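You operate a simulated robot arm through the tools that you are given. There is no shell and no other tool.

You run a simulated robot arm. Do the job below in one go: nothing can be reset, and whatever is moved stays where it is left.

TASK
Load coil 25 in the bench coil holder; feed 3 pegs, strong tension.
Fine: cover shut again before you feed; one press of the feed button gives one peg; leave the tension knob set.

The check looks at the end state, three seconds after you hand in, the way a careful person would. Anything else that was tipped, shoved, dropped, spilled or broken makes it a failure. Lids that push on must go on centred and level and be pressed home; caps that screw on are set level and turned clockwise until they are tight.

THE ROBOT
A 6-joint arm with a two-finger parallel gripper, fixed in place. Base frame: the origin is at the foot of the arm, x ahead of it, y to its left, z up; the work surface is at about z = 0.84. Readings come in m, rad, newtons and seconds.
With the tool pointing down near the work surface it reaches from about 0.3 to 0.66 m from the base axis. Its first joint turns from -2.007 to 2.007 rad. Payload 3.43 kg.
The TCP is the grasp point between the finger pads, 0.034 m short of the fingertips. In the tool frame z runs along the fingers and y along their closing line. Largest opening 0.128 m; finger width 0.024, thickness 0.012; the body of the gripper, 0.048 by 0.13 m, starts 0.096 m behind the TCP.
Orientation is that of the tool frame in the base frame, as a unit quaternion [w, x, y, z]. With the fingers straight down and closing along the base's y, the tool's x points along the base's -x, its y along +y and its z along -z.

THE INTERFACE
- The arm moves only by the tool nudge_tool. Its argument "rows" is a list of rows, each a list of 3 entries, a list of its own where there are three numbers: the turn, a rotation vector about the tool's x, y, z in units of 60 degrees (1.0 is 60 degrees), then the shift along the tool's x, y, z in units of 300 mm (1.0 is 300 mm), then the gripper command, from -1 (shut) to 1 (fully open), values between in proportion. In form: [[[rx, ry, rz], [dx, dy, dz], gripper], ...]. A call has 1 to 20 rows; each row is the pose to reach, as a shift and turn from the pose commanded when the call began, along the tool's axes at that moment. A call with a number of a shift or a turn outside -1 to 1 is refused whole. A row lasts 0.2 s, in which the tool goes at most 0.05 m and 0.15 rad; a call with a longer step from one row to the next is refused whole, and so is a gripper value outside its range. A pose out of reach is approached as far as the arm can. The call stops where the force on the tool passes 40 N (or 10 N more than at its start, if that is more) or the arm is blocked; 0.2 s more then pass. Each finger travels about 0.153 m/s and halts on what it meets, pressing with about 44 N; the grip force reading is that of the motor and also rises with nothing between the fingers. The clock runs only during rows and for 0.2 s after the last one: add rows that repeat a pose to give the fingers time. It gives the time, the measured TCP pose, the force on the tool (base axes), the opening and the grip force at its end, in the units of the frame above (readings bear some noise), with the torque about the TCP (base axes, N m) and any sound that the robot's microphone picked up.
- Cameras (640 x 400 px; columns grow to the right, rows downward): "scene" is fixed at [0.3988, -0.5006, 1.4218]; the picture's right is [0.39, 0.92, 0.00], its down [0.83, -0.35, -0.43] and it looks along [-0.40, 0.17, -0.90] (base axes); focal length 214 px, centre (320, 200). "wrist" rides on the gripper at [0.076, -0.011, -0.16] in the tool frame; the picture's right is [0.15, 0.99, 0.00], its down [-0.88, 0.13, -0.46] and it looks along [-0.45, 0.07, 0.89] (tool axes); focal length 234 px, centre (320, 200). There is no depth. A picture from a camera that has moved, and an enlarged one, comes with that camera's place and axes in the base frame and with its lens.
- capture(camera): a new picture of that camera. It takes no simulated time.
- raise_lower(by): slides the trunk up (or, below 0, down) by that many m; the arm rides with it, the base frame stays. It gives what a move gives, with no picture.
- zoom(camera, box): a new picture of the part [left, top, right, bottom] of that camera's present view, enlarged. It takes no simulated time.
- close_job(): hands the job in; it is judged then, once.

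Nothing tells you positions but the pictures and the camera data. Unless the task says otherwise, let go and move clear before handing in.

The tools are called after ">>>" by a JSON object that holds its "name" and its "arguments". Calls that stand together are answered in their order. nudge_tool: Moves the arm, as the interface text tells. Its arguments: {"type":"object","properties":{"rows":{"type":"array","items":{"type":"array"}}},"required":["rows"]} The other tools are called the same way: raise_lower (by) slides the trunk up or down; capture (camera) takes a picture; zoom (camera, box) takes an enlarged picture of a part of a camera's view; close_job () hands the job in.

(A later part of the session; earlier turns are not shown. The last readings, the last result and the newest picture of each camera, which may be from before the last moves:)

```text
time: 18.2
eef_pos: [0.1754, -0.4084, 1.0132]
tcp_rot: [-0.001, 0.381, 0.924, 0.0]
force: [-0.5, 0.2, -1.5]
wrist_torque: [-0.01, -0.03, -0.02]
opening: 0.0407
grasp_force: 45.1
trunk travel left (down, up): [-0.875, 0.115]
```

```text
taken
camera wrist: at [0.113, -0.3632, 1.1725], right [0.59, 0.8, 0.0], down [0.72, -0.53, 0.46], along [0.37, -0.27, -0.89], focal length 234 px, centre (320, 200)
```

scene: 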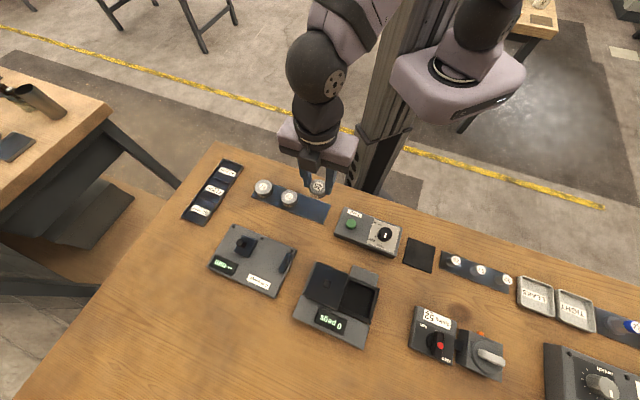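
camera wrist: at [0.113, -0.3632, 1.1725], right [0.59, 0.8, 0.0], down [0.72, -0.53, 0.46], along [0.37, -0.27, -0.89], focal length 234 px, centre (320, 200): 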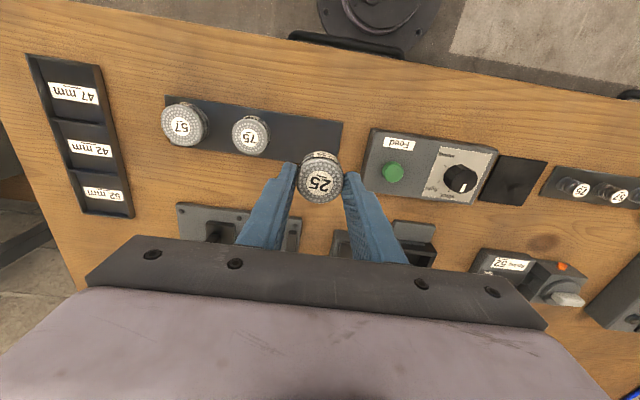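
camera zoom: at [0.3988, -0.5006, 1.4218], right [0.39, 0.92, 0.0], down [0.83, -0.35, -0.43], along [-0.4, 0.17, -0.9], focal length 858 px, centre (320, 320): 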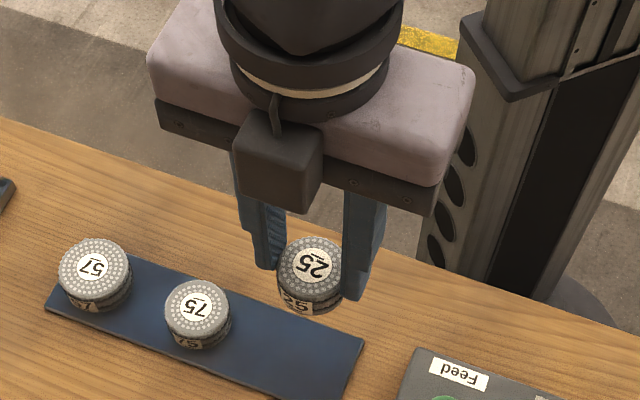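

The coil is held level. Next I'll carry it over the holder while turning the tool 90°, so the fingers will open over the front and back walls rather than against the cover.

>>> {"name": "nudge_tool", "arguments": {"rows": [[[0, 0, -0.125], [-0.051, 0.049, 0], -0.5], [[0, 0, -0.25], [-0.102, 0.098, 0], -0.5], [[0, 0, -0.375], [-0.153, 0.146, 0], -0.5], [[0, 0, -0.5], [-0.204, 0.195, 0], -0.5], [[0, 0, -0.625], [-0.255, 0.244, 0], -0.5], [[0, 0, -0.75], [-0.306, 0.293, 0], -0.5], [[0, 0, -0.875], [-0.358, 0.341, 0], -0.5], [[0, 0, -1.0], [-0.409, 0.39, 0], -0.5], [[0, 0, -1.0], [-0.46, 0.439, 0], -0.5], [[0, 0, -1.0], [-0.511, 0.488, 0], -0.5], [[0, 0, -1.0], [-0.562, 0.536, 0], -0.5], [[0, 0, -1.0], [-0.613, 0.585, 0], -0.5]]}}

>>> {"name": "nudge_tool", "arguments": {"rows": [[[0, 0, -0.125], [0, 0, 0], -0.5], [[0, 0, -0.25], [0, 0, 0], -0.5], [[0, 0, -0.375], [0, 0, 0], -0.5], [[0, 0, -0.5], [0, 0, 0], -0.5], [[0, 0, -0.5], [0, 0, 0], -0.5]]}}

>>> {"name": "capture", "arguments": {"camera": "wrist"}}

>>> {"name": "capture", "arguments": {"camera": "scene"}}

```text
time: 20.8
eef_pos: [0.429, -0.4111, 1.0123]
tcp_rot: [0.0, -0.131, 0.991, 0.0]
force: [0.1, -1.0, -0.7]
wrist_torque: [0.04, 0.01, 0.0]
opening: 0.0408
grasp_force: 43.2
trunk travel left (down, up): [-0.875, 0.115]
```

```text
time: 22.0
eef_pos: [0.4298, -0.4132, 1.0126]
tcp_rot: [0.0, -0.385, 0.923, -0.001]
force: [0.2, 0.1, -1.2]
wrist_torque: [0.01, 0.0, 0.0]
opening: 0.0407
grasp_force: 44.0
trunk travel left (down, up): [-0.875, 0.115]
```

```text
taken
camera wrist: at [0.3831, -0.4744, 1.1725], right [-0.81, 0.59, 0.0], down [0.53, 0.72, 0.46], along [0.27, 0.37, -0.89], focal length 234 px, centre (320, 200)
```

wrist: 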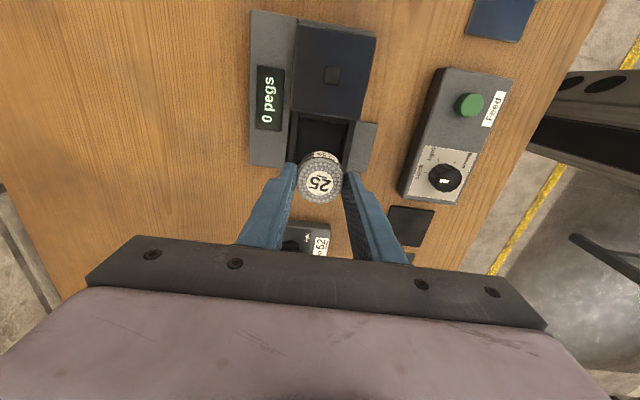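

```text
taken
```

scene: 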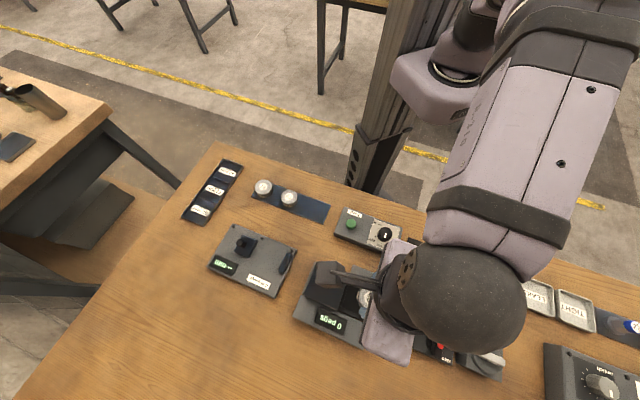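

I'm positioned over the well. I'll check the alignment from this side before lowering.

>>> {"name": "zoom", "arguments": {"camera": "wrist", "box": [230, 80, 410, 215]}}

```text
2.96 times, centred on (320, 148) of wrist
camera zoom: at [0.3831, -0.4744, 1.1725], right [-0.81, 0.59, 0.0], down [0.53, 0.72, 0.46], along [0.27, 0.37, -0.89], focal length 694 px, centre (320, 356)
```

zoom: 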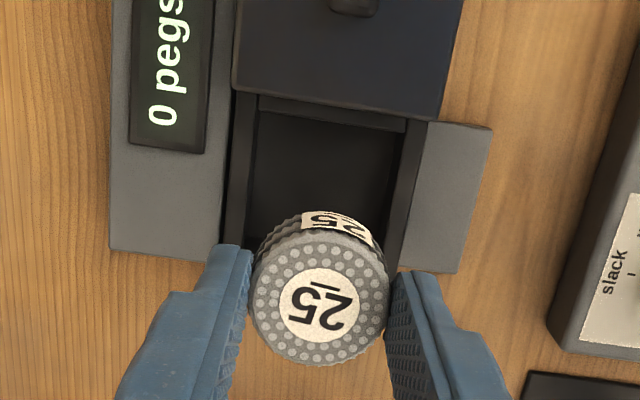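

The alignment is within about 1 mm. I'll lower until the fingertips are just above the rim.

>>> {"name": "nudge_tool", "arguments": {"rows": [[[0, 0, 0], [0.004, 0, 0.1], -0.5], [[0, 0, 0], [0.004, 0, 0.2], -0.5], [[0, 0, 0], [0.004, 0, 0.27], -0.5], [[0, 0, 0], [0.004, 0, 0.329], -0.5], [[0, 0, 0], [0.004, 0, 0.329], -0.5]]}}

>>> {"name": "zoom", "arguments": {"camera": "wrist", "box": [230, 80, 410, 215]}}

>>> {"name": "zoom", "arguments": {"camera": "scene", "box": [300, 250, 400, 340]}}

```text
time: 23.2
eef_pos: [0.4278, -0.4138, 0.914]
tcp_rot: [0.0, -0.383, 0.924, 0.0]
force: [-0.4, 0.0, -1.2]
wrist_torque: [0.02, 0.0, -0.01]
opening: 0.0407
grasp_force: 43.8
trunk travel left (down, up): [-0.875, 0.115]
```

```text
2.96 times, centred on (320, 148) of wrist
camera zoom: at [0.3824, -0.4758, 1.0736], right [-0.8, 0.59, 0.0], down [0.53, 0.72, 0.46], along [0.27, 0.37, -0.89], focal length 694 px, centre (320, 356)
```

zoom: 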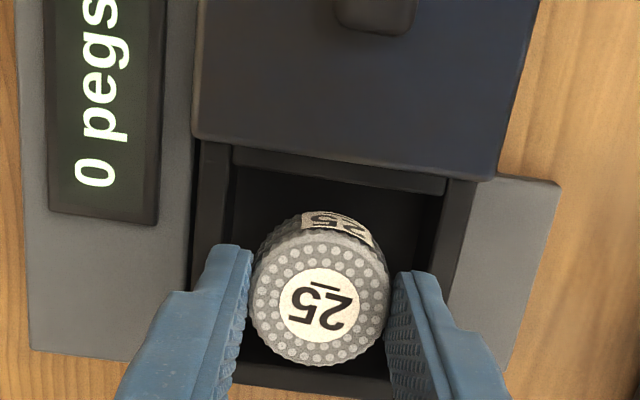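

```text
4.44 times, centred on (350, 295) of scene
camera zoom: at [0.3988, -0.5006, 1.4218], right [0.39, 0.92, 0.0], down [0.83, -0.35, -0.43], along [-0.4, 0.17, -0.9], focal length 953 px, centre (187, -222)
```

zoom: 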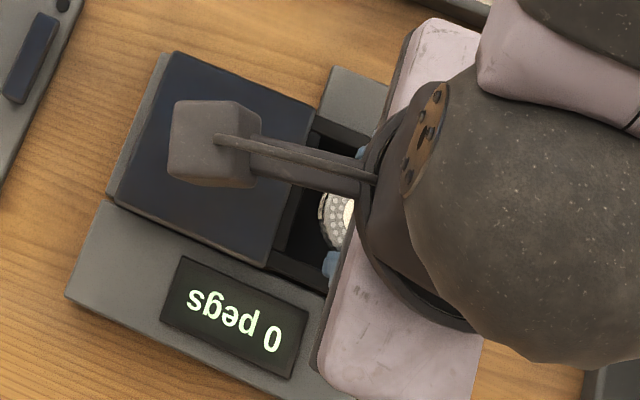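

The coil is going into the well opening. I'll step down a few millimetres at a time and watch for contact.

>>> {"name": "nudge_tool", "arguments": {"rows": [[[0, 0, 0], [0, 0, 0.007], -0.5], [[0, 0, 0], [0, 0, 0.014], -0.5], [[0, 0, 0], [0, 0, 0.014], -0.5]]}}

>>> {"name": "nudge_tool", "arguments": {"rows": [[[0, 0, 0], [0, 0, 0.007], -0.5], [[0, 0, 0], [0, 0, 0.007], -0.5]]}}

>>> {"name": "zoom", "arguments": {"camera": "wrist", "box": [230, 80, 410, 215]}}

```text
time: 24.0
eef_pos: [0.4274, -0.4139, 0.91]
tcp_rot: [0.0, -0.383, 0.924, -0.001]
force: [0.2, -1.0, -1.0]
wrist_torque: [0.0, 0.02, -0.05]
opening: 0.0407
grasp_force: 44.0
trunk travel left (down, up): [-0.875, 0.115]
```

```text
time: 24.6
eef_pos: [0.4273, -0.4137, 0.9081]
tcp_rot: [0.0, -0.383, 0.924, 0.0]
force: [0.0, -0.7, -0.1]
wrist_torque: [0.03, -0.01, 0.03]
opening: 0.0407
grasp_force: 43.5
trunk travel left (down, up): [-0.875, 0.115]
```

```text
2.96 times, centred on (320, 148) of wrist
camera zoom: at [0.3824, -0.4753, 1.0679], right [-0.8, 0.59, 0.0], down [0.53, 0.72, 0.46], along [0.27, 0.37, -0.89], focal length 694 px, centre (320, 356)
```

zoom: 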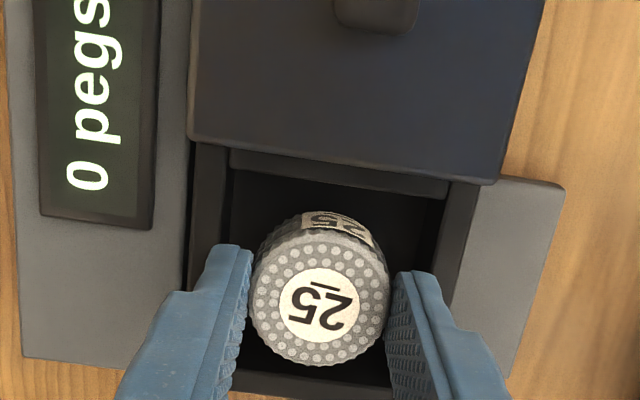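

>>> {"name": "nudge_tool", "arguments": {"rows": [[[0, 0, 0], [0, 0, 0.005], -0.5], [[0, 0, 0], [0, 0, 0.005], -0.5]]}}

>>> {"name": "nudge_tool", "arguments": {"rows": [[[0, 0, 0], [0, 0, 0.004], -0.5], [[0, 0, 0], [0, 0, 0.004], -0.5]]}}

>>> {"name": "zoom", "arguments": {"camera": "wrist", "box": [230, 80, 410, 215]}}

```text
time: 25.2
eef_pos: [0.4272, -0.4142, 0.9074]
tcp_rot: [0.0, -0.383, 0.924, -0.001]
force: [-0.3, 0.9, 8.4]
wrist_torque: [0.24, 0.25, -0.01]
opening: 0.0408
grasp_force: 44.1
trunk travel left (down, up): [-0.875, 0.115]
```

```text
time: 25.8
eef_pos: [0.4287, -0.4142, 0.9085]
tcp_rot: [0.001, -0.384, 0.923, -0.003]
force: [-1.1, 1.4, 23.3]
wrist_torque: [0.6, 0.58, -0.04]
opening: 0.0408
grasp_force: 43.7
trunk travel left (down, up): [-0.875, 0.115]
```

```text
2.96 times, centred on (320, 148) of wrist
camera zoom: at [0.3817, -0.4745, 1.068], right [-0.8, 0.59, -0.01], down [0.53, 0.72, 0.45], along [0.27, 0.36, -0.89], focal length 694 px, centre (320, 356)
```

zoom: 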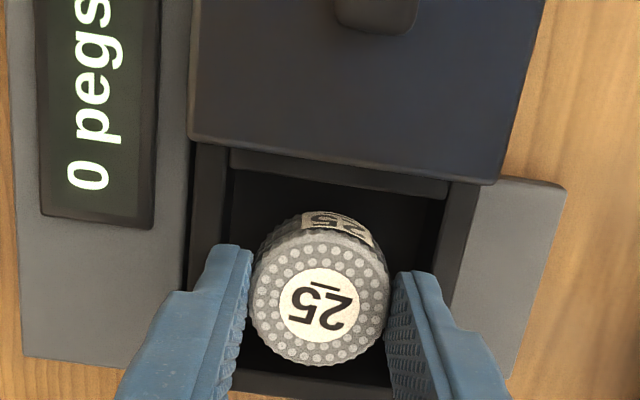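

Contact at tip z of about 0.8735, which is the rim. I'll back up 2.5 mm, then open gently so the coil settles to the floor.

>>> {"name": "nudge_tool", "arguments": {"rows": [[[0, 0, 0], [0, 0, -0.009], -0.5], [[0, 0, 0], [0, 0, -0.009], -0.5], [[0, 0, 0], [0, 0, -0.009], -0.3], [[0, 0, 0], [0, 0, -0.009], -0.1], [[0, 0, 0], [0, 0, -0.009], 0.1], [[0, 0, 0], [0, 0, -0.009], 0.1]]}}

>>> {"name": "zoom", "arguments": {"camera": "wrist", "box": [230, 80, 410, 215]}}

```text
time: 27.2
eef_pos: [0.4264, -0.4123, 0.9083]
tcp_rot: [-0.001, -0.384, 0.923, -0.001]
force: [-0.8, 1.5, 14.0]
wrist_torque: [-0.25, -0.35, 0.15]
opening: 0.0703
grasp_force: 0.1
trunk travel left (down, up): [-0.875, 0.115]
```

```text
2.96 times, centred on (320, 148) of wrist
camera zoom: at [0.3811, -0.4738, 1.0679], right [-0.8, 0.59, 0.0], down [0.53, 0.72, 0.46], along [0.27, 0.37, -0.89], focal length 694 px, centre (320, 356)
```

zoom: 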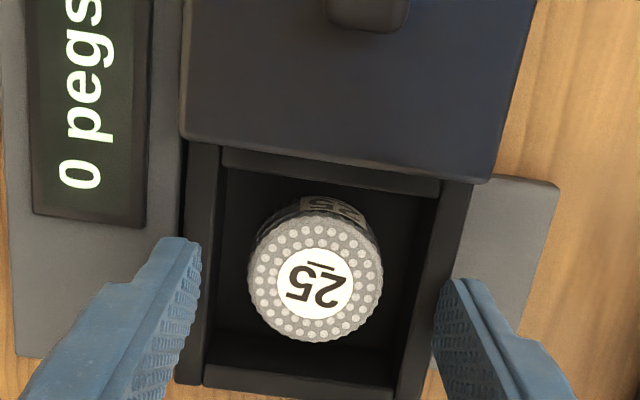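

The coil is in the well. A finger still touches something, so I'll lift straight up and inspect.

>>> {"name": "nudge_tool", "arguments": {"rows": [[[0, 0, 0], [0, 0, -0.02], 0.1], [[0, 0, 0], [0, 0, -0.12], 0.1], [[0, 0, 0], [0, 0, -0.24], 0.1], [[0, 0, 0], [0, 0, -0.24], 0.1]]}}

>>> {"name": "capture", "arguments": {"camera": "wrist"}}

>>> {"name": "zoom", "arguments": {"camera": "wrist", "box": [230, 60, 410, 195]}}

>>> {"name": "zoom", "arguments": {"camera": "scene", "box": [300, 250, 400, 340]}}

```text
time: 28.2
eef_pos: [0.4283, -0.414, 0.9779]
tcp_rot: [0.0, -0.384, 0.923, 0.0]
force: [0.1, 0.1, -0.1]
wrist_torque: [-0.03, 0.01, -0.02]
opening: 0.0705
grasp_force: 0.1
trunk travel left (down, up): [-0.875, 0.115]
```

```text
taken
camera wrist: at [0.3826, -0.4754, 1.1389], right [-0.8, 0.59, 0.0], down [0.53, 0.72, 0.46], along [0.27, 0.37, -0.89], focal length 234 px, centre (320, 200)
```

wrist: 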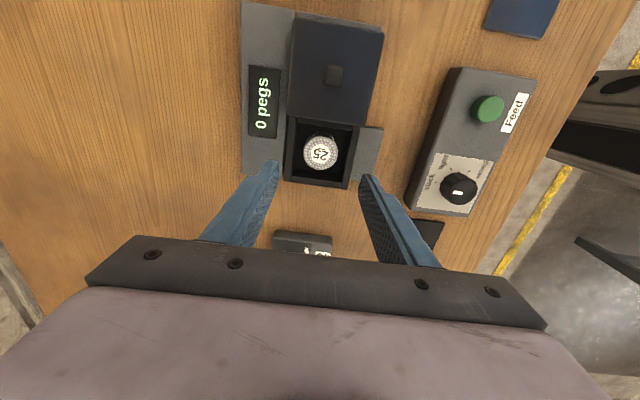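

```text
2.96 times, centred on (320, 128) of wrist
camera zoom: at [0.3826, -0.4754, 1.1389], right [-0.8, 0.59, 0.0], down [0.53, 0.72, 0.46], along [0.27, 0.37, -0.89], focal length 694 px, centre (320, 415)
```

zoom: 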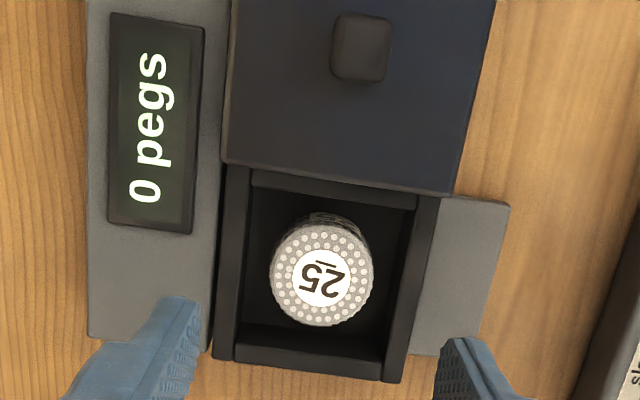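

```text
4.44 times, centred on (350, 295) of scene
camera zoom: at [0.3988, -0.5006, 1.4218], right [0.39, 0.92, 0.0], down [0.83, -0.35, -0.43], along [-0.4, 0.17, -0.9], focal length 953 px, centre (187, -222)
```

zoom: 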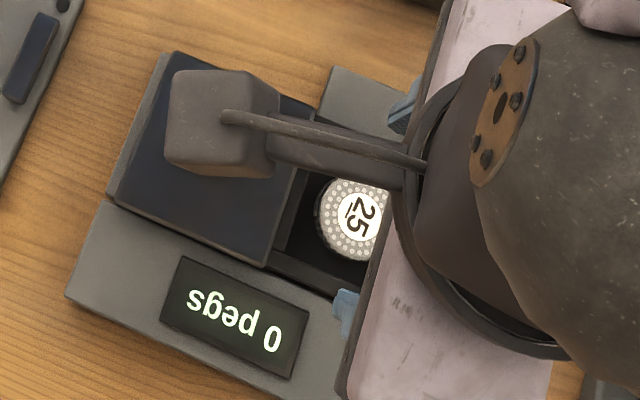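

Coil 25 is sitting flat on the well floor. Now I'll move back over the cover knob to shut the cover.

>>> {"name": "nudge_tool", "arguments": {"rows": [[[0, 0, 0], [0.135, 0, 0], 0.0], [[0, 0, 0], [0.269, 0, 0], -0.2], [[0, 0, 0], [0.269, 0, 0.08], -0.2], [[0, 0, 0], [0.269, 0, 0.11], -0.2], [[0, 0, 0], [0.269, 0, 0.11], -0.2]]}}

>>> {"name": "capture", "arguments": {"camera": "wrist"}}

>>> {"name": "zoom", "arguments": {"camera": "wrist", "box": [230, 100, 410, 235]}}

```text
time: 29.4
eef_pos: [0.3723, -0.4723, 0.9482]
tcp_rot: [0.0, -0.383, 0.924, 0.0]
force: [0.3, 0.4, 0.1]
wrist_torque: [-0.01, -0.02, 0.0]
opening: 0.0511
grasp_force: 0.0
trunk travel left (down, up): [-0.875, 0.115]
```

```text
taken
camera wrist: at [0.326, -0.5334, 1.1069], right [-0.8, 0.59, 0.0], down [0.53, 0.72, 0.46], along [0.27, 0.37, -0.89], focal length 234 px, centre (320, 200)
```

wrist: 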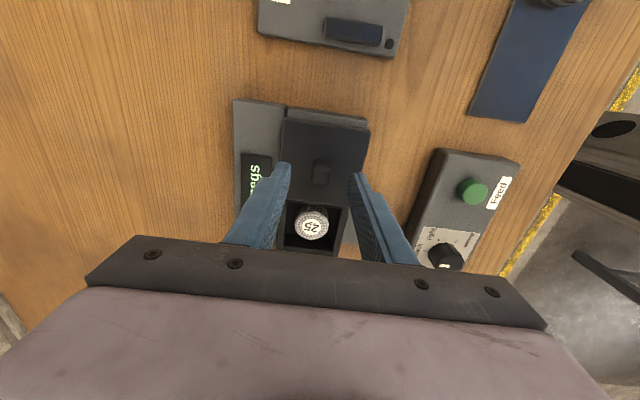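

```text
2.96 times, centred on (320, 168) of wrist
camera zoom: at [0.326, -0.5334, 1.1069], right [-0.8, 0.59, 0.0], down [0.53, 0.72, 0.46], along [0.27, 0.37, -0.89], focal length 694 px, centre (320, 296)
```

zoom: 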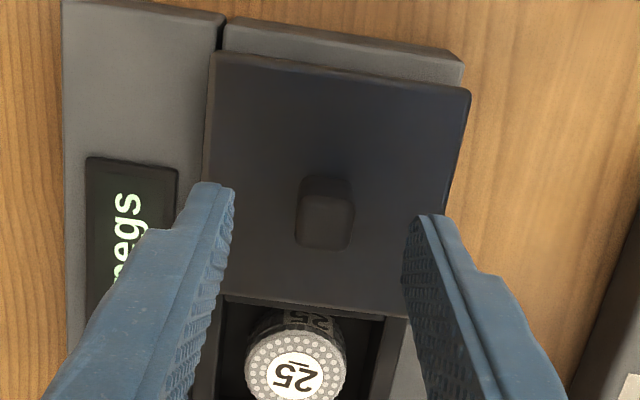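

The knob is nearly centred. I'll make a small correction, lower and grip it.

>>> {"name": "nudge_tool", "arguments": {"rows": [[[0, 0, 0], [-0.011, 0.006, 0.03], -0.2], [[0, 0, 0], [-0.011, 0.006, 0.065], -0.2], [[0, 0, 0], [-0.011, 0.006, 0.094], -0.2], [[0, 0, 0], [-0.011, 0.006, 0.094], -0.4], [[0, 0, 0], [-0.011, 0.006, 0.094], -0.8], [[0, 0, 0], [-0.011, 0.006, 0.094], -0.8]]}}

>>> {"name": "zoom", "arguments": {"camera": "wrist", "box": [230, 100, 410, 235]}}

```text
time: 30.8
eef_pos: [0.3722, -0.4683, 0.9177]
tcp_rot: [0.0, -0.384, 0.923, -0.001]
force: [3.1, -3.3, -1.8]
wrist_torque: [-0.04, -0.08, -0.11]
opening: 0.0178
grasp_force: 44.7
trunk travel left (down, up): [-0.875, 0.115]
```

```text
2.96 times, centred on (320, 168) of wrist
camera zoom: at [0.3269, -0.53, 1.0779], right [-0.8, 0.59, 0.0], down [0.53, 0.72, 0.46], along [0.27, 0.37, -0.89], focal length 694 px, centre (320, 296)
```

zoom: 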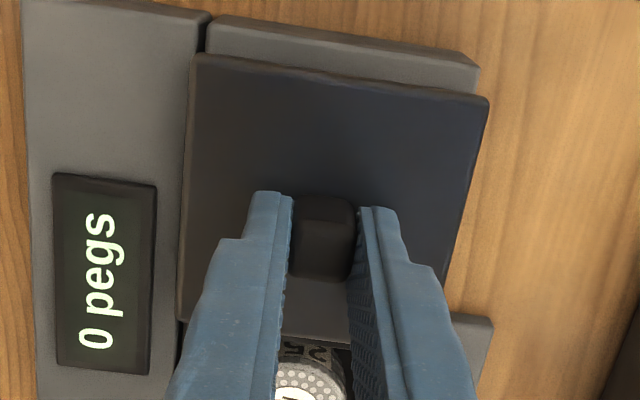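

Gripped. I'll slide the cover back over the well.

>>> {"name": "nudge_tool", "arguments": {"rows": [[[0, 0, 0], [-0.02, -0.005, 0], -0.8], [[0, 0, 0], [-0.05, -0.005, 0], -0.8], [[0, 0, 0], [-0.08, -0.005, 0], -0.8], [[0, 0, 0], [-0.11, -0.005, 0], -0.8], [[0, 0, 0], [-0.14, -0.005, 0], -0.8], [[0, 0, 0], [-0.17, -0.005, 0], -0.8], [[0, 0, 0], [-0.2, -0.005, 0], -0.8], [[0, 0, 0], [-0.22, -0.005, 0], -0.8], [[0, 0, 0], [-0.24, -0.005, 0], -0.8], [[0, 0, 0], [-0.24, -0.005, 0], -0.8]]}}

>>> {"name": "capture", "arguments": {"camera": "wrist"}}

>>> {"name": "zoom", "arguments": {"camera": "wrist", "box": [230, 100, 410, 235]}}

```text
time: 33.0
eef_pos: [0.4242, -0.4181, 0.9186]
tcp_rot: [-0.001, -0.383, 0.924, 0.001]
force: [-0.3, 0.2, -3.6]
wrist_torque: [-0.15, 0.01, -0.06]
opening: 0.0177
grasp_force: 45.3
trunk travel left (down, up): [-0.875, 0.115]
```

```text
taken
camera wrist: at [0.378, -0.4795, 1.0779], right [-0.8, 0.59, 0.0], down [0.53, 0.72, 0.46], along [0.27, 0.37, -0.89], focal length 234 px, centre (320, 200)
```

wrist: 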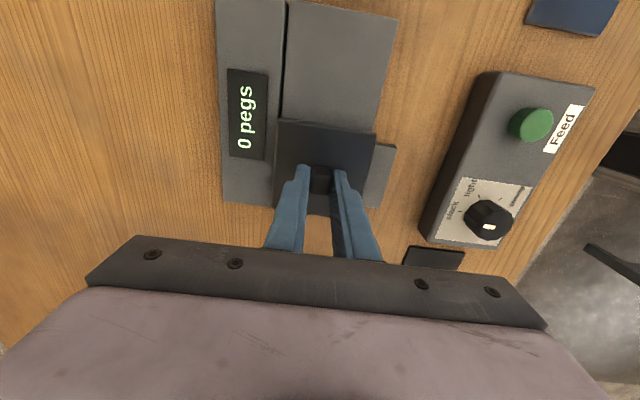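

```text
2.96 times, centred on (320, 168) of wrist
camera zoom: at [0.378, -0.4795, 1.0779], right [-0.8, 0.59, 0.0], down [0.53, 0.72, 0.46], along [0.27, 0.37, -0.89], focal length 694 px, centre (320, 296)
```

zoom: 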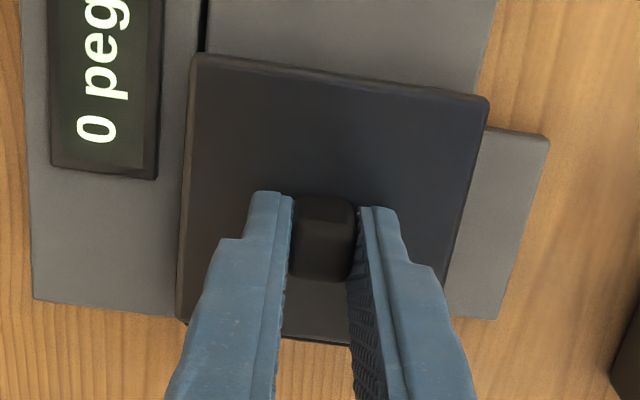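

The cover is about 9 mm short of its original place. I'll push slowly until it meets its stop.

>>> {"name": "nudge_tool", "arguments": {"rows": [[[0, 0, 0], [-0.01, 0, 0], -0.8], [[0, 0, 0], [-0.02, 0, 0], -0.8], [[0, 0, 0], [-0.027, 0, 0], -0.8], [[0, 0, 0], [-0.027, 0, 0], -0.8]]}}

>>> {"name": "nudge_tool", "arguments": {"rows": [[[0, 0, 0], [-0.007, 0, 0], -0.8], [[0, 0, 0], [-0.007, 0, 0], -0.8]]}}

>>> {"name": "zoom", "arguments": {"camera": "wrist", "box": [230, 100, 410, 235]}}

```text
time: 34.0
eef_pos: [0.4296, -0.4121, 0.9175]
tcp_rot: [0.0, -0.383, 0.924, 0.001]
force: [-0.9, 0.7, -4.8]
wrist_torque: [-0.04, -0.05, -0.1]
opening: 0.0178
grasp_force: 45.0
trunk travel left (down, up): [-0.875, 0.115]
```

```text
time: 34.6
eef_pos: [0.4299, -0.4136, 0.9197]
tcp_rot: [0.0, -0.383, 0.924, 0.0]
force: [-6.7, -3.6, -2.7]
wrist_torque: [0.3, -0.29, -0.11]
opening: 0.0175
grasp_force: 44.8
trunk travel left (down, up): [-0.875, 0.115]
```

```text
2.96 times, centred on (320, 168) of wrist
camera zoom: at [0.3841, -0.4733, 1.0779], right [-0.8, 0.59, 0.0], down [0.53, 0.72, 0.46], along [0.27, 0.37, -0.89], focal length 694 px, centre (320, 296)
```

zoom: 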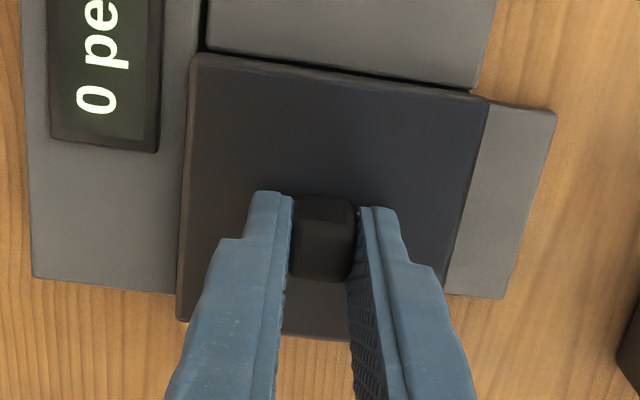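

The cover has met its stop (7 N pushing back). I'll release, lift, and compare with the first picture.

>>> {"name": "nudge_tool", "arguments": {"rows": [[[0, 0, 0], [0.005, 0, 0], -0.8], [[0, 0, 0], [0.005, 0, 0], -0.3], [[0, 0, 0], [0.005, 0, 0], 0], [[0, 0, 0], [0.005, 0, -0.1], 0], [[0, 0, 0], [0.005, 0, -0.25], 0], [[0, 0, 0], [0.1, 0.05, -0.35], 0], [[0, 0, 0], [0.22, 0.1, -0.4], 0], [[0, 0, 0], [0.22, 0.22, -0.45], 0], [[0, 0, 0], [0.22, 0.33, -0.45], 0], [[0, 0, 0], [0.22, 0.33, -0.45], 0]]}}

>>> {"name": "capture", "arguments": {"camera": "wrist"}}

>>> {"name": "zoom", "arguments": {"camera": "scene", "box": [290, 255, 390, 350]}}

>>> {"name": "zoom", "arguments": {"camera": "wrist", "box": [300, 30, 500, 180]}}

```text
time: 36.8
eef_pos: [0.3126, -0.3878, 1.0514]
tcp_rot: [0.0, -0.383, 0.924, 0.0]
force: [0.0, 0.6, -0.4]
wrist_torque: [-0.01, -0.02, 0.0]
opening: 0.0639
grasp_force: 0.1
trunk travel left (down, up): [-0.875, 0.115]
```

```text
taken
camera wrist: at [0.2675, -0.4493, 1.2115], right [-0.8, 0.59, 0.0], down [0.53, 0.72, 0.46], along [0.27, 0.37, -0.89], focal length 234 px, centre (320, 200)
```

wrist: 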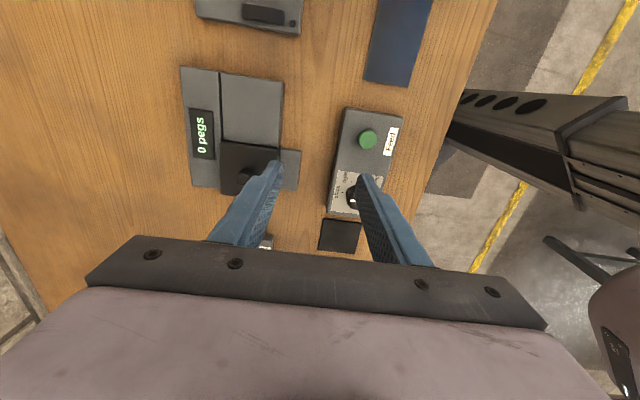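

```text
4.21 times, centred on (340, 302) of scene
camera zoom: at [0.3988, -0.5006, 1.4218], right [0.39, 0.92, 0.0], down [0.83, -0.35, -0.43], along [-0.4, 0.17, -0.9], focal length 903 px, centre (236, -232)
```

zoom: 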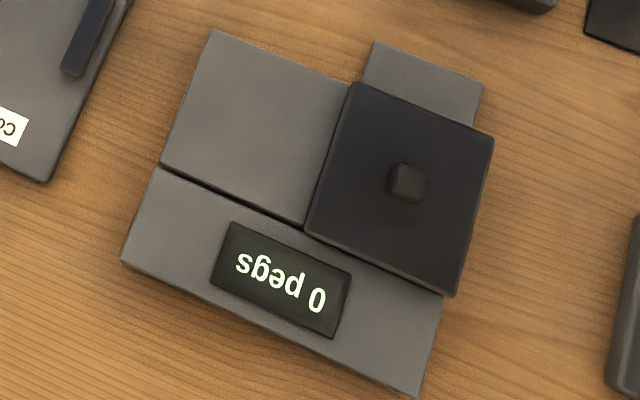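

```text
2.67 times, centred on (400, 105) of wrist
camera zoom: at [0.2675, -0.4493, 1.2115], right [-0.8, 0.59, 0.0], down [0.53, 0.72, 0.46], along [0.27, 0.37, -0.89], focal length 624 px, centre (107, 453)
```

zoom: 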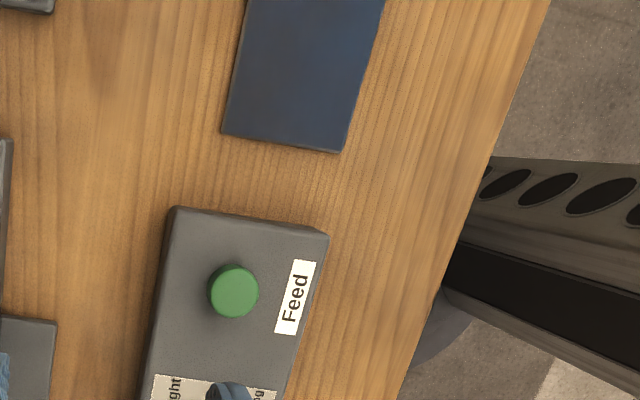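

The cover is shut exactly as at the start. Next is the tension knob, which currently points at slack. Strong is about 120° clockwise from there. I'll move above it for precise alignment.

>>> {"name": "nudge_tool", "arguments": {"rows": [[[0, 0, 0], [-0.085, 0.08, 0.03], 0], [[0, 0, 0], [-0.17, 0.16, 0.07], 0], [[0, 0, 0], [-0.255, 0.239, 0.12], 0], [[0, 0, 0], [-0.255, 0.239, 0.167], 0], [[0, 0, 0], [-0.255, 0.239, 0.167], 0]]}}

>>> {"name": "capture", "arguments": {"camera": "wrist"}}

>>> {"name": "zoom", "arguments": {"camera": "wrist", "box": [240, 90, 400, 210]}}

>>> {"name": "capture", "arguments": {"camera": "scene"}}

```text
time: 38.0
eef_pos: [0.3166, -0.2821, 1.0048]
tcp_rot: [0.0, -0.384, 0.923, 0.0]
force: [-0.3, -0.3, 0.1]
wrist_torque: [-0.01, -0.02, -0.01]
opening: 0.064
grasp_force: 0.0
trunk travel left (down, up): [-0.875, 0.115]
```

```text
taken
camera wrist: at [0.2716, -0.3433, 1.1638], right [-0.8, 0.59, 0.0], down [0.53, 0.72, 0.46], along [0.27, 0.37, -0.89], focal length 234 px, centre (320, 200)
```

wrist: 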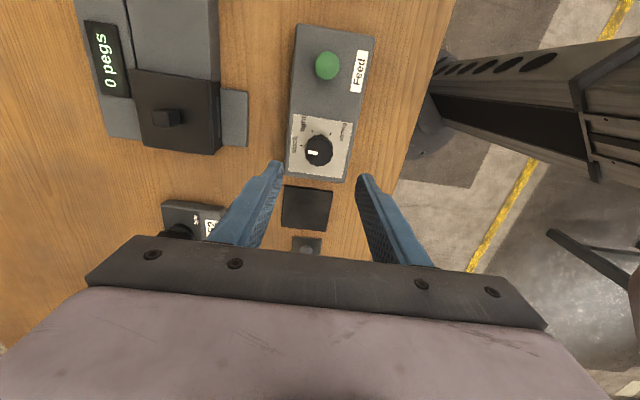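

```text
3.33 times, centred on (320, 150) of wrist
camera zoom: at [0.2716, -0.3433, 1.1638], right [-0.8, 0.59, 0.0], down [0.53, 0.72, 0.46], along [0.27, 0.37, -0.89], focal length 781 px, centre (320, 367)
```

zoom: 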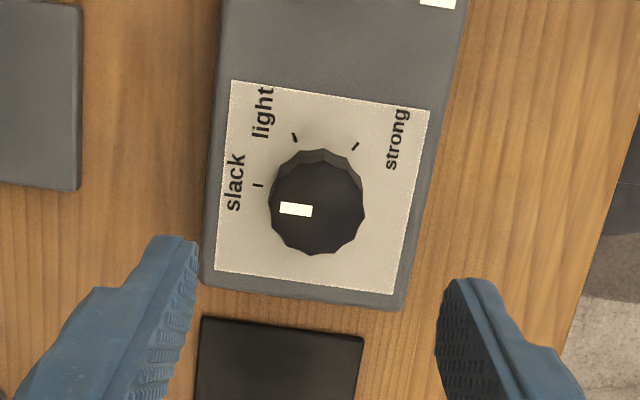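

```text
taken
```

scene: 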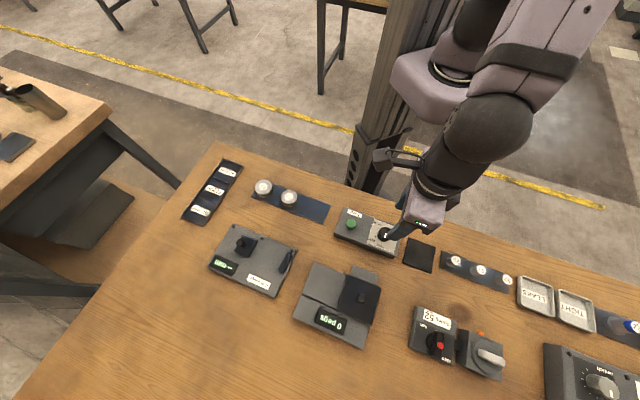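

The tick angles resolve cleanly at slack -45°, light -105° and strong -165°, about a knob centre of (0.3178, -0.2814). The pointer is at slack, so I need 120° clockwise. I'll descend around the knob first.

>>> {"name": "nudge_tool", "arguments": {"rows": [[[0, 0, 0], [-0.004, -0.001, 0.1], 0], [[0, 0, 0], [-0.004, -0.001, 0.2], 0], [[0, 0, 0], [-0.004, -0.001, 0.27], 0], [[0, 0, 0], [-0.004, -0.001, 0.315], 0], [[0, 0, 0], [-0.004, -0.001, 0.315], 0]]}}

>>> {"name": "zoom", "arguments": {"camera": "wrist", "box": [240, 90, 400, 210]}}

>>> {"name": "zoom", "arguments": {"camera": "scene", "box": [330, 200, 410, 260]}}

```text
time: 39.2
eef_pos: [0.3159, -0.2826, 0.9089]
tcp_rot: [0.0, -0.384, 0.923, 0.0]
force: [-0.1, 0.3, -0.2]
wrist_torque: [0.03, -0.01, 0.02]
opening: 0.064
grasp_force: 0.1
trunk travel left (down, up): [-0.875, 0.115]
```

```text
3.33 times, centred on (320, 150) of wrist
camera zoom: at [0.2714, -0.3443, 1.0681], right [-0.8, 0.59, 0.0], down [0.53, 0.72, 0.46], along [0.27, 0.37, -0.89], focal length 781 px, centre (320, 367)
```

zoom: 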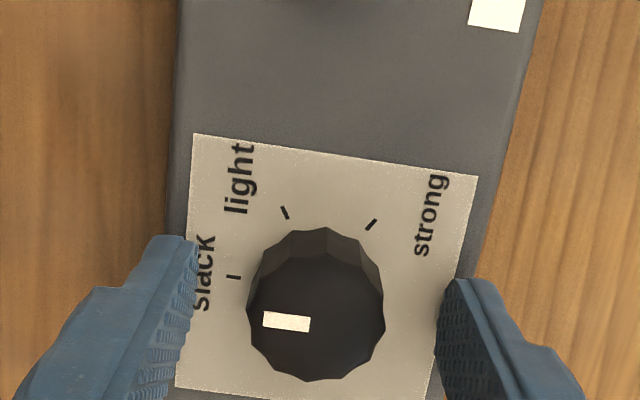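

```text
6.67 times, centred on (370, 230) of scene
camera zoom: at [0.3988, -0.5006, 1.4218], right [0.39, 0.92, 0.0], down [0.83, -0.35, -0.43], along [-0.4, 0.17, -0.9], focal length 1430 px, centre (-13, 0)
```

zoom: 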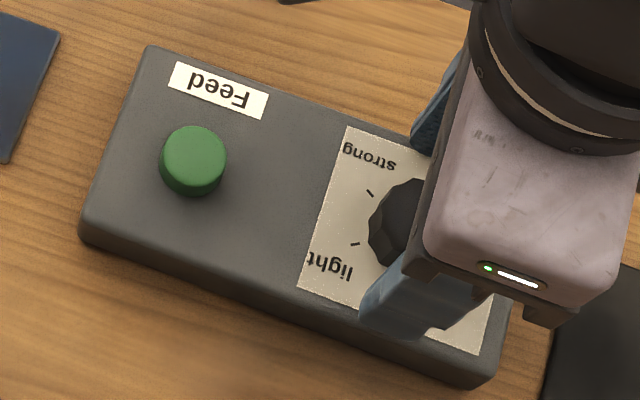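

A 3 mm correction along e1, then I'll close on the knob.

>>> {"name": "nudge_tool", "arguments": {"rows": [[[0, 0, 0], [-0.01, -0.002, 0.002], 0], [[0, 0, 0], [-0.01, -0.002, 0.002], -0.2], [[0, 0, 0], [-0.01, -0.002, 0.002], -0.55], [[0, 0, 0], [-0.01, -0.002, 0.002], -0.55]]}}

>>> {"name": "zoom", "arguments": {"camera": "wrist", "box": [240, 90, 400, 210]}}

```text
time: 40.2
eef_pos: [0.3203, -0.2805, 0.9076]
tcp_rot: [0.0, -0.384, 0.923, 0.0]
force: [-0.1, -1.3, 0.1]
wrist_torque: [0.22, 0.22, 0.01]
opening: 0.0336
grasp_force: 45.3
trunk travel left (down, up): [-0.875, 0.115]
```

```text
3.33 times, centred on (320, 150) of wrist
camera zoom: at [0.2745, -0.3424, 1.068], right [-0.8, 0.59, 0.0], down [0.53, 0.72, 0.46], along [0.27, 0.37, -0.89], focal length 781 px, centre (320, 367)
```

zoom: 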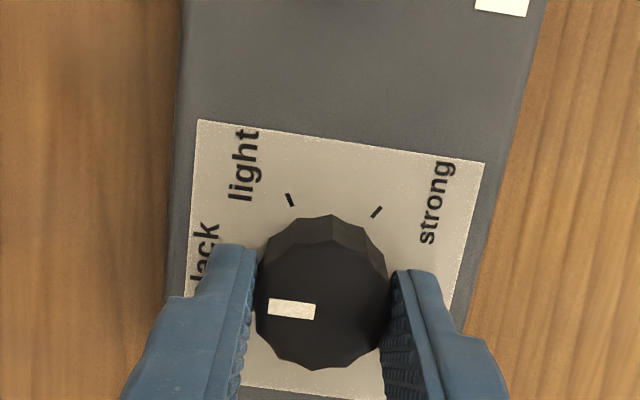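

Gripped. I'll turn clockwise in stages, starting with about 25°.

>>> {"name": "nudge_tool", "arguments": {"rows": [[[0, 0, 0.1], [0, 0, 0], -0.55], [[0, 0, 0.2], [0, 0, 0], -0.55], [[0, 0, 0.3], [0, 0, 0], -0.55], [[0, 0, 0.42], [0, 0, 0], -0.55], [[0, 0, 0.42], [0, 0, 0], -0.55]]}}

>>> {"name": "zoom", "arguments": {"camera": "wrist", "box": [240, 90, 400, 210]}}

```text
time: 41.4
eef_pos: [0.3217, -0.2819, 0.9075]
tcp_rot: [0.0, -0.173, 0.985, 0.0]
force: [-6.2, -11.4, 0.1]
wrist_torque: [-0.39, 1.52, 0.03]
opening: 0.0336
grasp_force: 45.5
trunk travel left (down, up): [-0.875, 0.115]
```

```text
3.33 times, centred on (320, 150) of wrist
camera zoom: at [0.253, -0.318, 1.0679], right [-0.47, 0.88, 0.0], down [0.78, 0.42, 0.46], along [0.4, 0.22, -0.89], focal length 781 px, centre (320, 367)
```

zoom: 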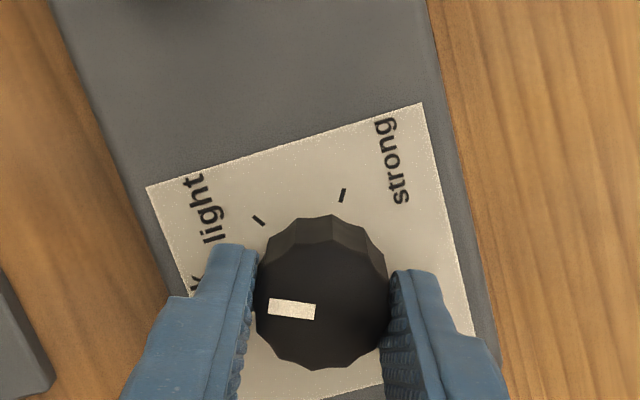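

The knob turns with the tool, but the side force shows I'm slightly off its axis. I'll shift a little in the direction of the force and keep turning.

>>> {"name": "nudge_tool", "arguments": {"rows": [[[0, 0, 0], [0.007, -0.007, 0], -0.55], [[0, 0, 0], [0.007, -0.007, 0], -0.55]]}}

```text
time: 42.0
eef_pos: [0.3211, -0.2819, 0.909]
tcp_rot: [0.001, -0.173, 0.985, 0.0]
force: [2.8, 2.2, 2.8]
wrist_torque: [0.82, -1.05, -0.04]
opening: 0.0334
grasp_force: 45.0
trunk travel left (down, up): [-0.875, 0.115]
```

>>> {"name": "nudge_tool", "arguments": {"rows": [[[0, 0, 0.1], [-0.001, 0.001, 0], -0.55], [[0, 0, 0.2], [-0.001, 0.001, 0], -0.55], [[0, 0, 0.3], [-0.001, 0.001, 0], -0.55], [[0, 0, 0.42], [-0.001, 0.001, 0], -0.55], [[0, 0, 0.42], [-0.001, 0.001, 0], -0.55]]}}

>>> {"name": "zoom", "arguments": {"camera": "wrist", "box": [240, 90, 400, 210]}}

```text
time: 43.2
eef_pos: [0.321, -0.2835, 0.9077]
tcp_rot: [0.0, 0.047, 0.999, -0.001]
force: [6.7, 0.1, 6.4]
wrist_torque: [0.47, 0.23, -0.02]
opening: 0.0337
grasp_force: 45.4
trunk travel left (down, up): [-0.875, 0.115]
```

```text
3.33 times, centred on (320, 150) of wrist
camera zoom: at [0.2442, -0.2868, 1.0679], right [-0.05, 1.0, 0.0], down [0.89, 0.05, 0.46], along [0.46, 0.02, -0.89], focal length 781 px, centre (320, 367)
```

zoom: 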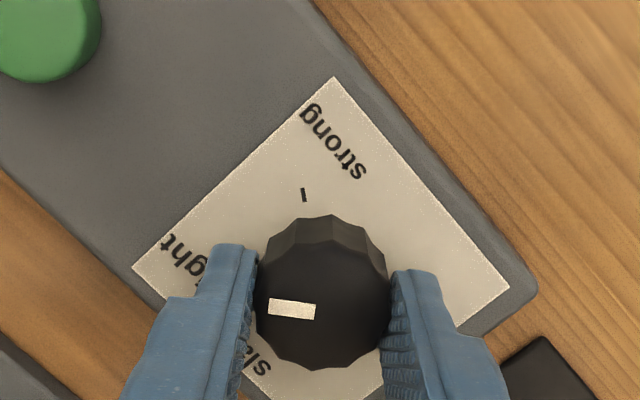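

The knob has turned 50° and the side load is small. I'll continue.

>>> {"name": "nudge_tool", "arguments": {"rows": [[[0, 0, 0.1], [-0.004, 0, -0.002], -0.55], [[0, 0, 0.2], [-0.004, 0, -0.002], -0.55], [[0, 0, 0.3], [-0.004, 0, -0.002], -0.55], [[0, 0, 0.42], [-0.004, 0, -0.002], -0.55], [[0, 0, 0.42], [-0.004, 0, -0.002], -0.55]]}}

```text
time: 44.4
eef_pos: [0.3207, -0.2845, 0.9091]
tcp_rot: [0.001, 0.262, 0.965, 0.0]
force: [-4.8, -9.1, -12.4]
wrist_torque: [-1.31, -0.25, 0.06]
opening: 0.0336
grasp_force: 44.9
trunk travel left (down, up): [-0.875, 0.115]
```

>>> {"name": "nudge_tool", "arguments": {"rows": [[[0, 0, 0], [0, -0.006, 0.003], -0.55], [[0, 0, 0], [0, -0.006, 0.003], -0.55]]}}

>>> {"name": "zoom", "arguments": {"camera": "wrist", "box": [240, 90, 400, 210]}}

```text
time: 45.0
eef_pos: [0.3212, -0.2838, 0.9076]
tcp_rot: [-0.001, 0.263, 0.965, 0.0]
force: [1.6, -1.8, -2.4]
wrist_torque: [-0.1, 0.31, 0.02]
opening: 0.0333
grasp_force: 45.4
trunk travel left (down, up): [-0.875, 0.115]
```

```text
3.33 times, centred on (320, 150) of wrist
camera zoom: at [0.2496, -0.2554, 1.0681], right [0.38, 0.93, 0.0], down [0.83, -0.34, 0.45], along [0.42, -0.17, -0.89], focal length 781 px, centre (320, 367)
```

zoom: 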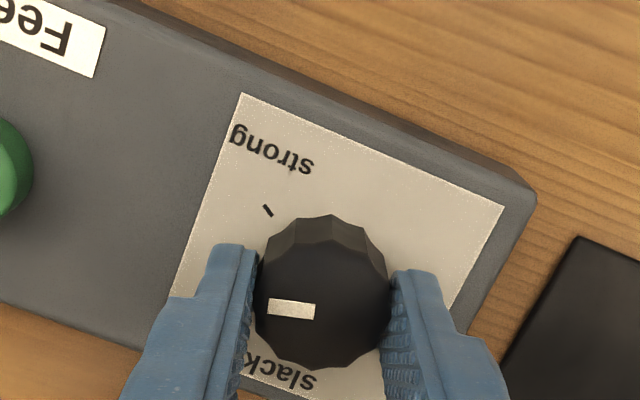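

That's 75.7° so far, with 44° to go.

>>> {"name": "nudge_tool", "arguments": {"rows": [[[0, 0, 0.1], [0, 0, 0], -0.55], [[0, 0, 0.2], [0, 0, 0], -0.55], [[0, 0, 0.3], [0, 0, 0], -0.55], [[0, 0, 0.4], [0, 0, 0], -0.55], [[0, 0, 0.4], [0, 0, 0], -0.55]]}}

```text
time: 46.2
eef_pos: [0.3205, -0.285, 0.9088]
tcp_rot: [-0.001, 0.459, 0.889, 0.0]
force: [-2.8, -4.5, 7.2]
wrist_torque: [0.5, 1.2, -0.02]
opening: 0.0338
grasp_force: 44.8
trunk travel left (down, up): [-0.875, 0.115]
```

>>> {"name": "nudge_tool", "arguments": {"rows": [[[0, 0, 0.1], [0, -0.003, 0], -0.55], [[0, 0, 0.2], [0, -0.003, 0], -0.55], [[0, 0, 0.337], [0, -0.003, 0], -0.55], [[0, 0, 0.337], [0, -0.003, 0], -0.55]]}}

>>> {"name": "zoom", "arguments": {"camera": "wrist", "box": [240, 90, 400, 210]}}

```text
time: 47.2
eef_pos: [0.319, -0.285, 0.9086]
tcp_rot: [0.001, 0.607, 0.795, 0.001]
force: [-7.7, -4.7, 4.6]
wrist_torque: [-0.51, 0.68, 0.06]
opening: 0.0336
grasp_force: 45.1
trunk travel left (down, up): [-0.875, 0.115]
```

```text
3.33 times, centred on (320, 150) of wrist
camera zoom: at [0.288, -0.215, 1.0679], right [0.92, 0.4, 0.0], down [0.36, -0.82, 0.46], along [0.18, -0.42, -0.89], focal length 781 px, centre (320, 367)
```

zoom: 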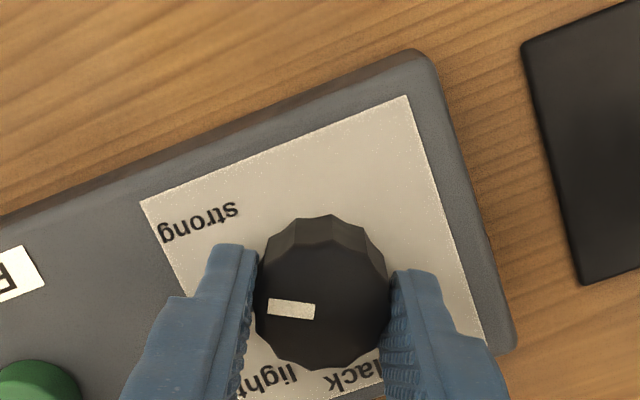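

I've turned a total of 120°. I'll release, lift, and check the pointer against the strong tick.

>>> {"name": "nudge_tool", "arguments": {"rows": [[[0, 0, 0], [0, -0.004, 0], -0.3], [[0, 0, 0], [0, -0.004, 0], 0], [[0, 0, 0], [0, -0.004, -0.08], 0], [[0, 0, 0], [0, -0.004, -0.22], 0], [[0, 0, 0], [0, 0, -0.35], 0], [[0, 0, 0], [0, 0, -0.35], 0]]}}

>>> {"name": "capture", "arguments": {"camera": "wrist"}}

>>> {"name": "zoom", "arguments": {"camera": "wrist", "box": [240, 80, 400, 200]}}

>>> {"name": "zoom", "arguments": {"camera": "scene", "box": [330, 200, 410, 260]}}

```text
time: 48.6
eef_pos: [0.3197, -0.2851, 1.012]
tcp_rot: [0.0, 0.607, 0.795, 0.001]
force: [-0.3, -0.4, 0.7]
wrist_torque: [0.0, -0.01, -0.01]
opening: 0.064
grasp_force: 0.0
trunk travel left (down, up): [-0.875, 0.115]
```

```text
taken
camera wrist: at [0.2884, -0.2154, 1.1725], right [0.92, 0.4, 0.0], down [0.36, -0.82, 0.46], along [0.18, -0.42, -0.89], focal length 234 px, centre (320, 200)
```

wrist: 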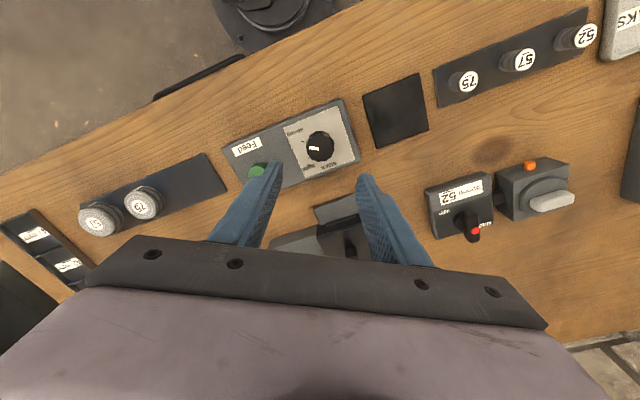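

```text
3.33 times, centred on (320, 140) of wrist
camera zoom: at [0.2884, -0.2154, 1.1725], right [0.92, 0.4, 0.0], down [0.36, -0.82, 0.46], along [0.18, -0.42, -0.89], focal length 781 px, centre (320, 400)
```

zoom: 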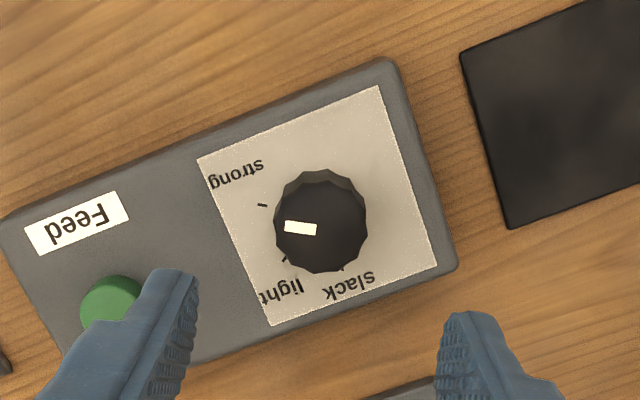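

```text
6.67 times, centred on (370, 230) of scene
camera zoom: at [0.3988, -0.5006, 1.4218], right [0.39, 0.92, 0.0], down [0.83, -0.35, -0.43], along [-0.4, 0.17, -0.9], focal length 1430 px, centre (-13, 0)
```

zoom: 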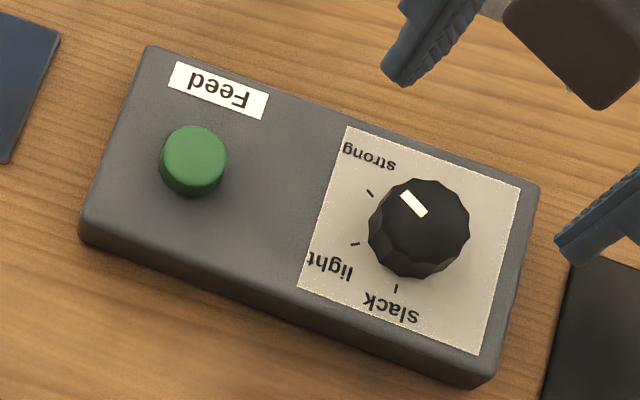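

The pointer now reads -164°, right on "strong". Next is the feed button, near (0.257, -0.3515). I'll move above it with the fingers shut.

>>> {"name": "nudge_tool", "arguments": {"rows": [[[0, 0, -0.1], [-0.032, -0.052, 0], -0.3], [[0, 0, -0.2], [-0.064, -0.104, 0], -0.6], [[0, 0, -0.3], [-0.096, -0.156, 0.05], -1], [[0, 0, -0.4], [-0.128, -0.208, 0.11], -1], [[0, 0, -0.495], [-0.158, -0.26, 0.173], -1], [[0, 0, -0.495], [-0.158, -0.26, 0.173], -1]]}}

>>> {"name": "capture", "arguments": {"camera": "wrist"}}

>>> {"name": "zoom", "arguments": {"camera": "wrist", "box": [240, 100, 400, 220]}}

>>> {"name": "capture", "arguments": {"camera": "scene"}}

```text
time: 50.0
eef_pos: [0.2569, -0.3541, 0.9612]
tcp_rot: [0.0, 0.382, 0.924, 0.0]
force: [0.3, 0.8, -0.6]
wrist_torque: [0.0, 0.0, 0.0]
opening: 0.0
grasp_force: 33.0
trunk travel left (down, up): [-0.875, 0.115]
```

```text
taken
camera wrist: at [0.1946, -0.3081, 1.1207], right [0.59, 0.8, 0.0], down [0.72, -0.53, 0.46], along [0.37, -0.27, -0.89], focal length 234 px, centre (320, 200)
```

wrist: 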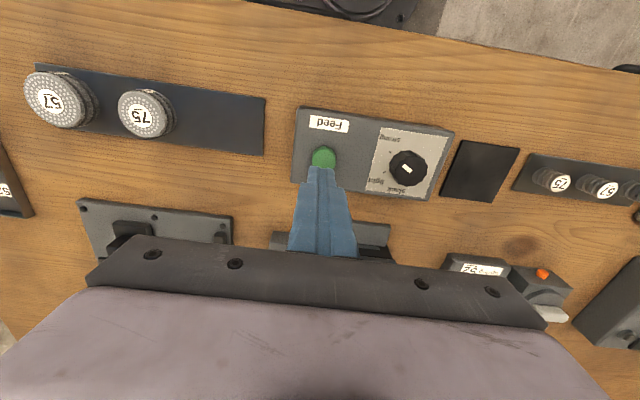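

```text
3.33 times, centred on (320, 160) of wrist
camera zoom: at [0.1946, -0.3081, 1.1207], right [0.59, 0.8, 0.0], down [0.72, -0.53, 0.46], along [0.37, -0.27, -0.89], focal length 781 px, centre (320, 333)
```

zoom: 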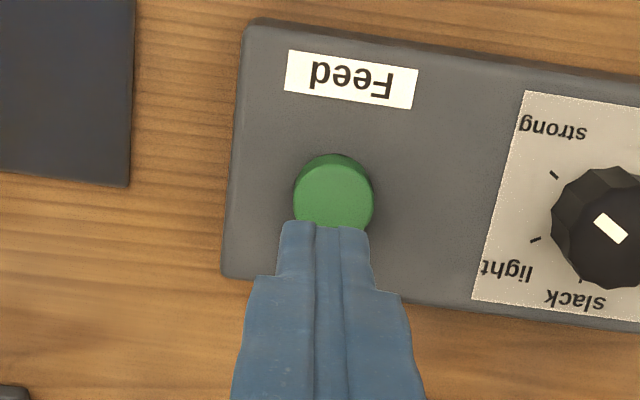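

```text
taken
```

scene: 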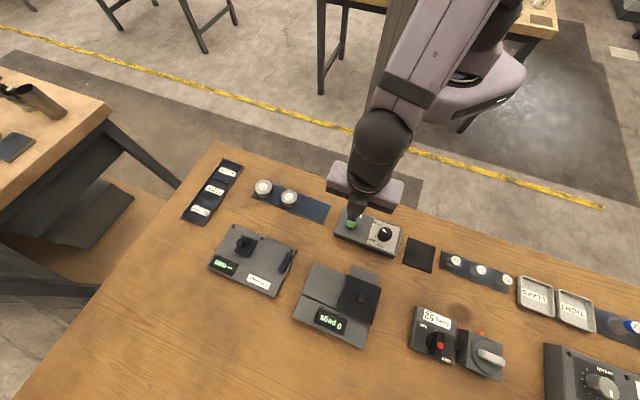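

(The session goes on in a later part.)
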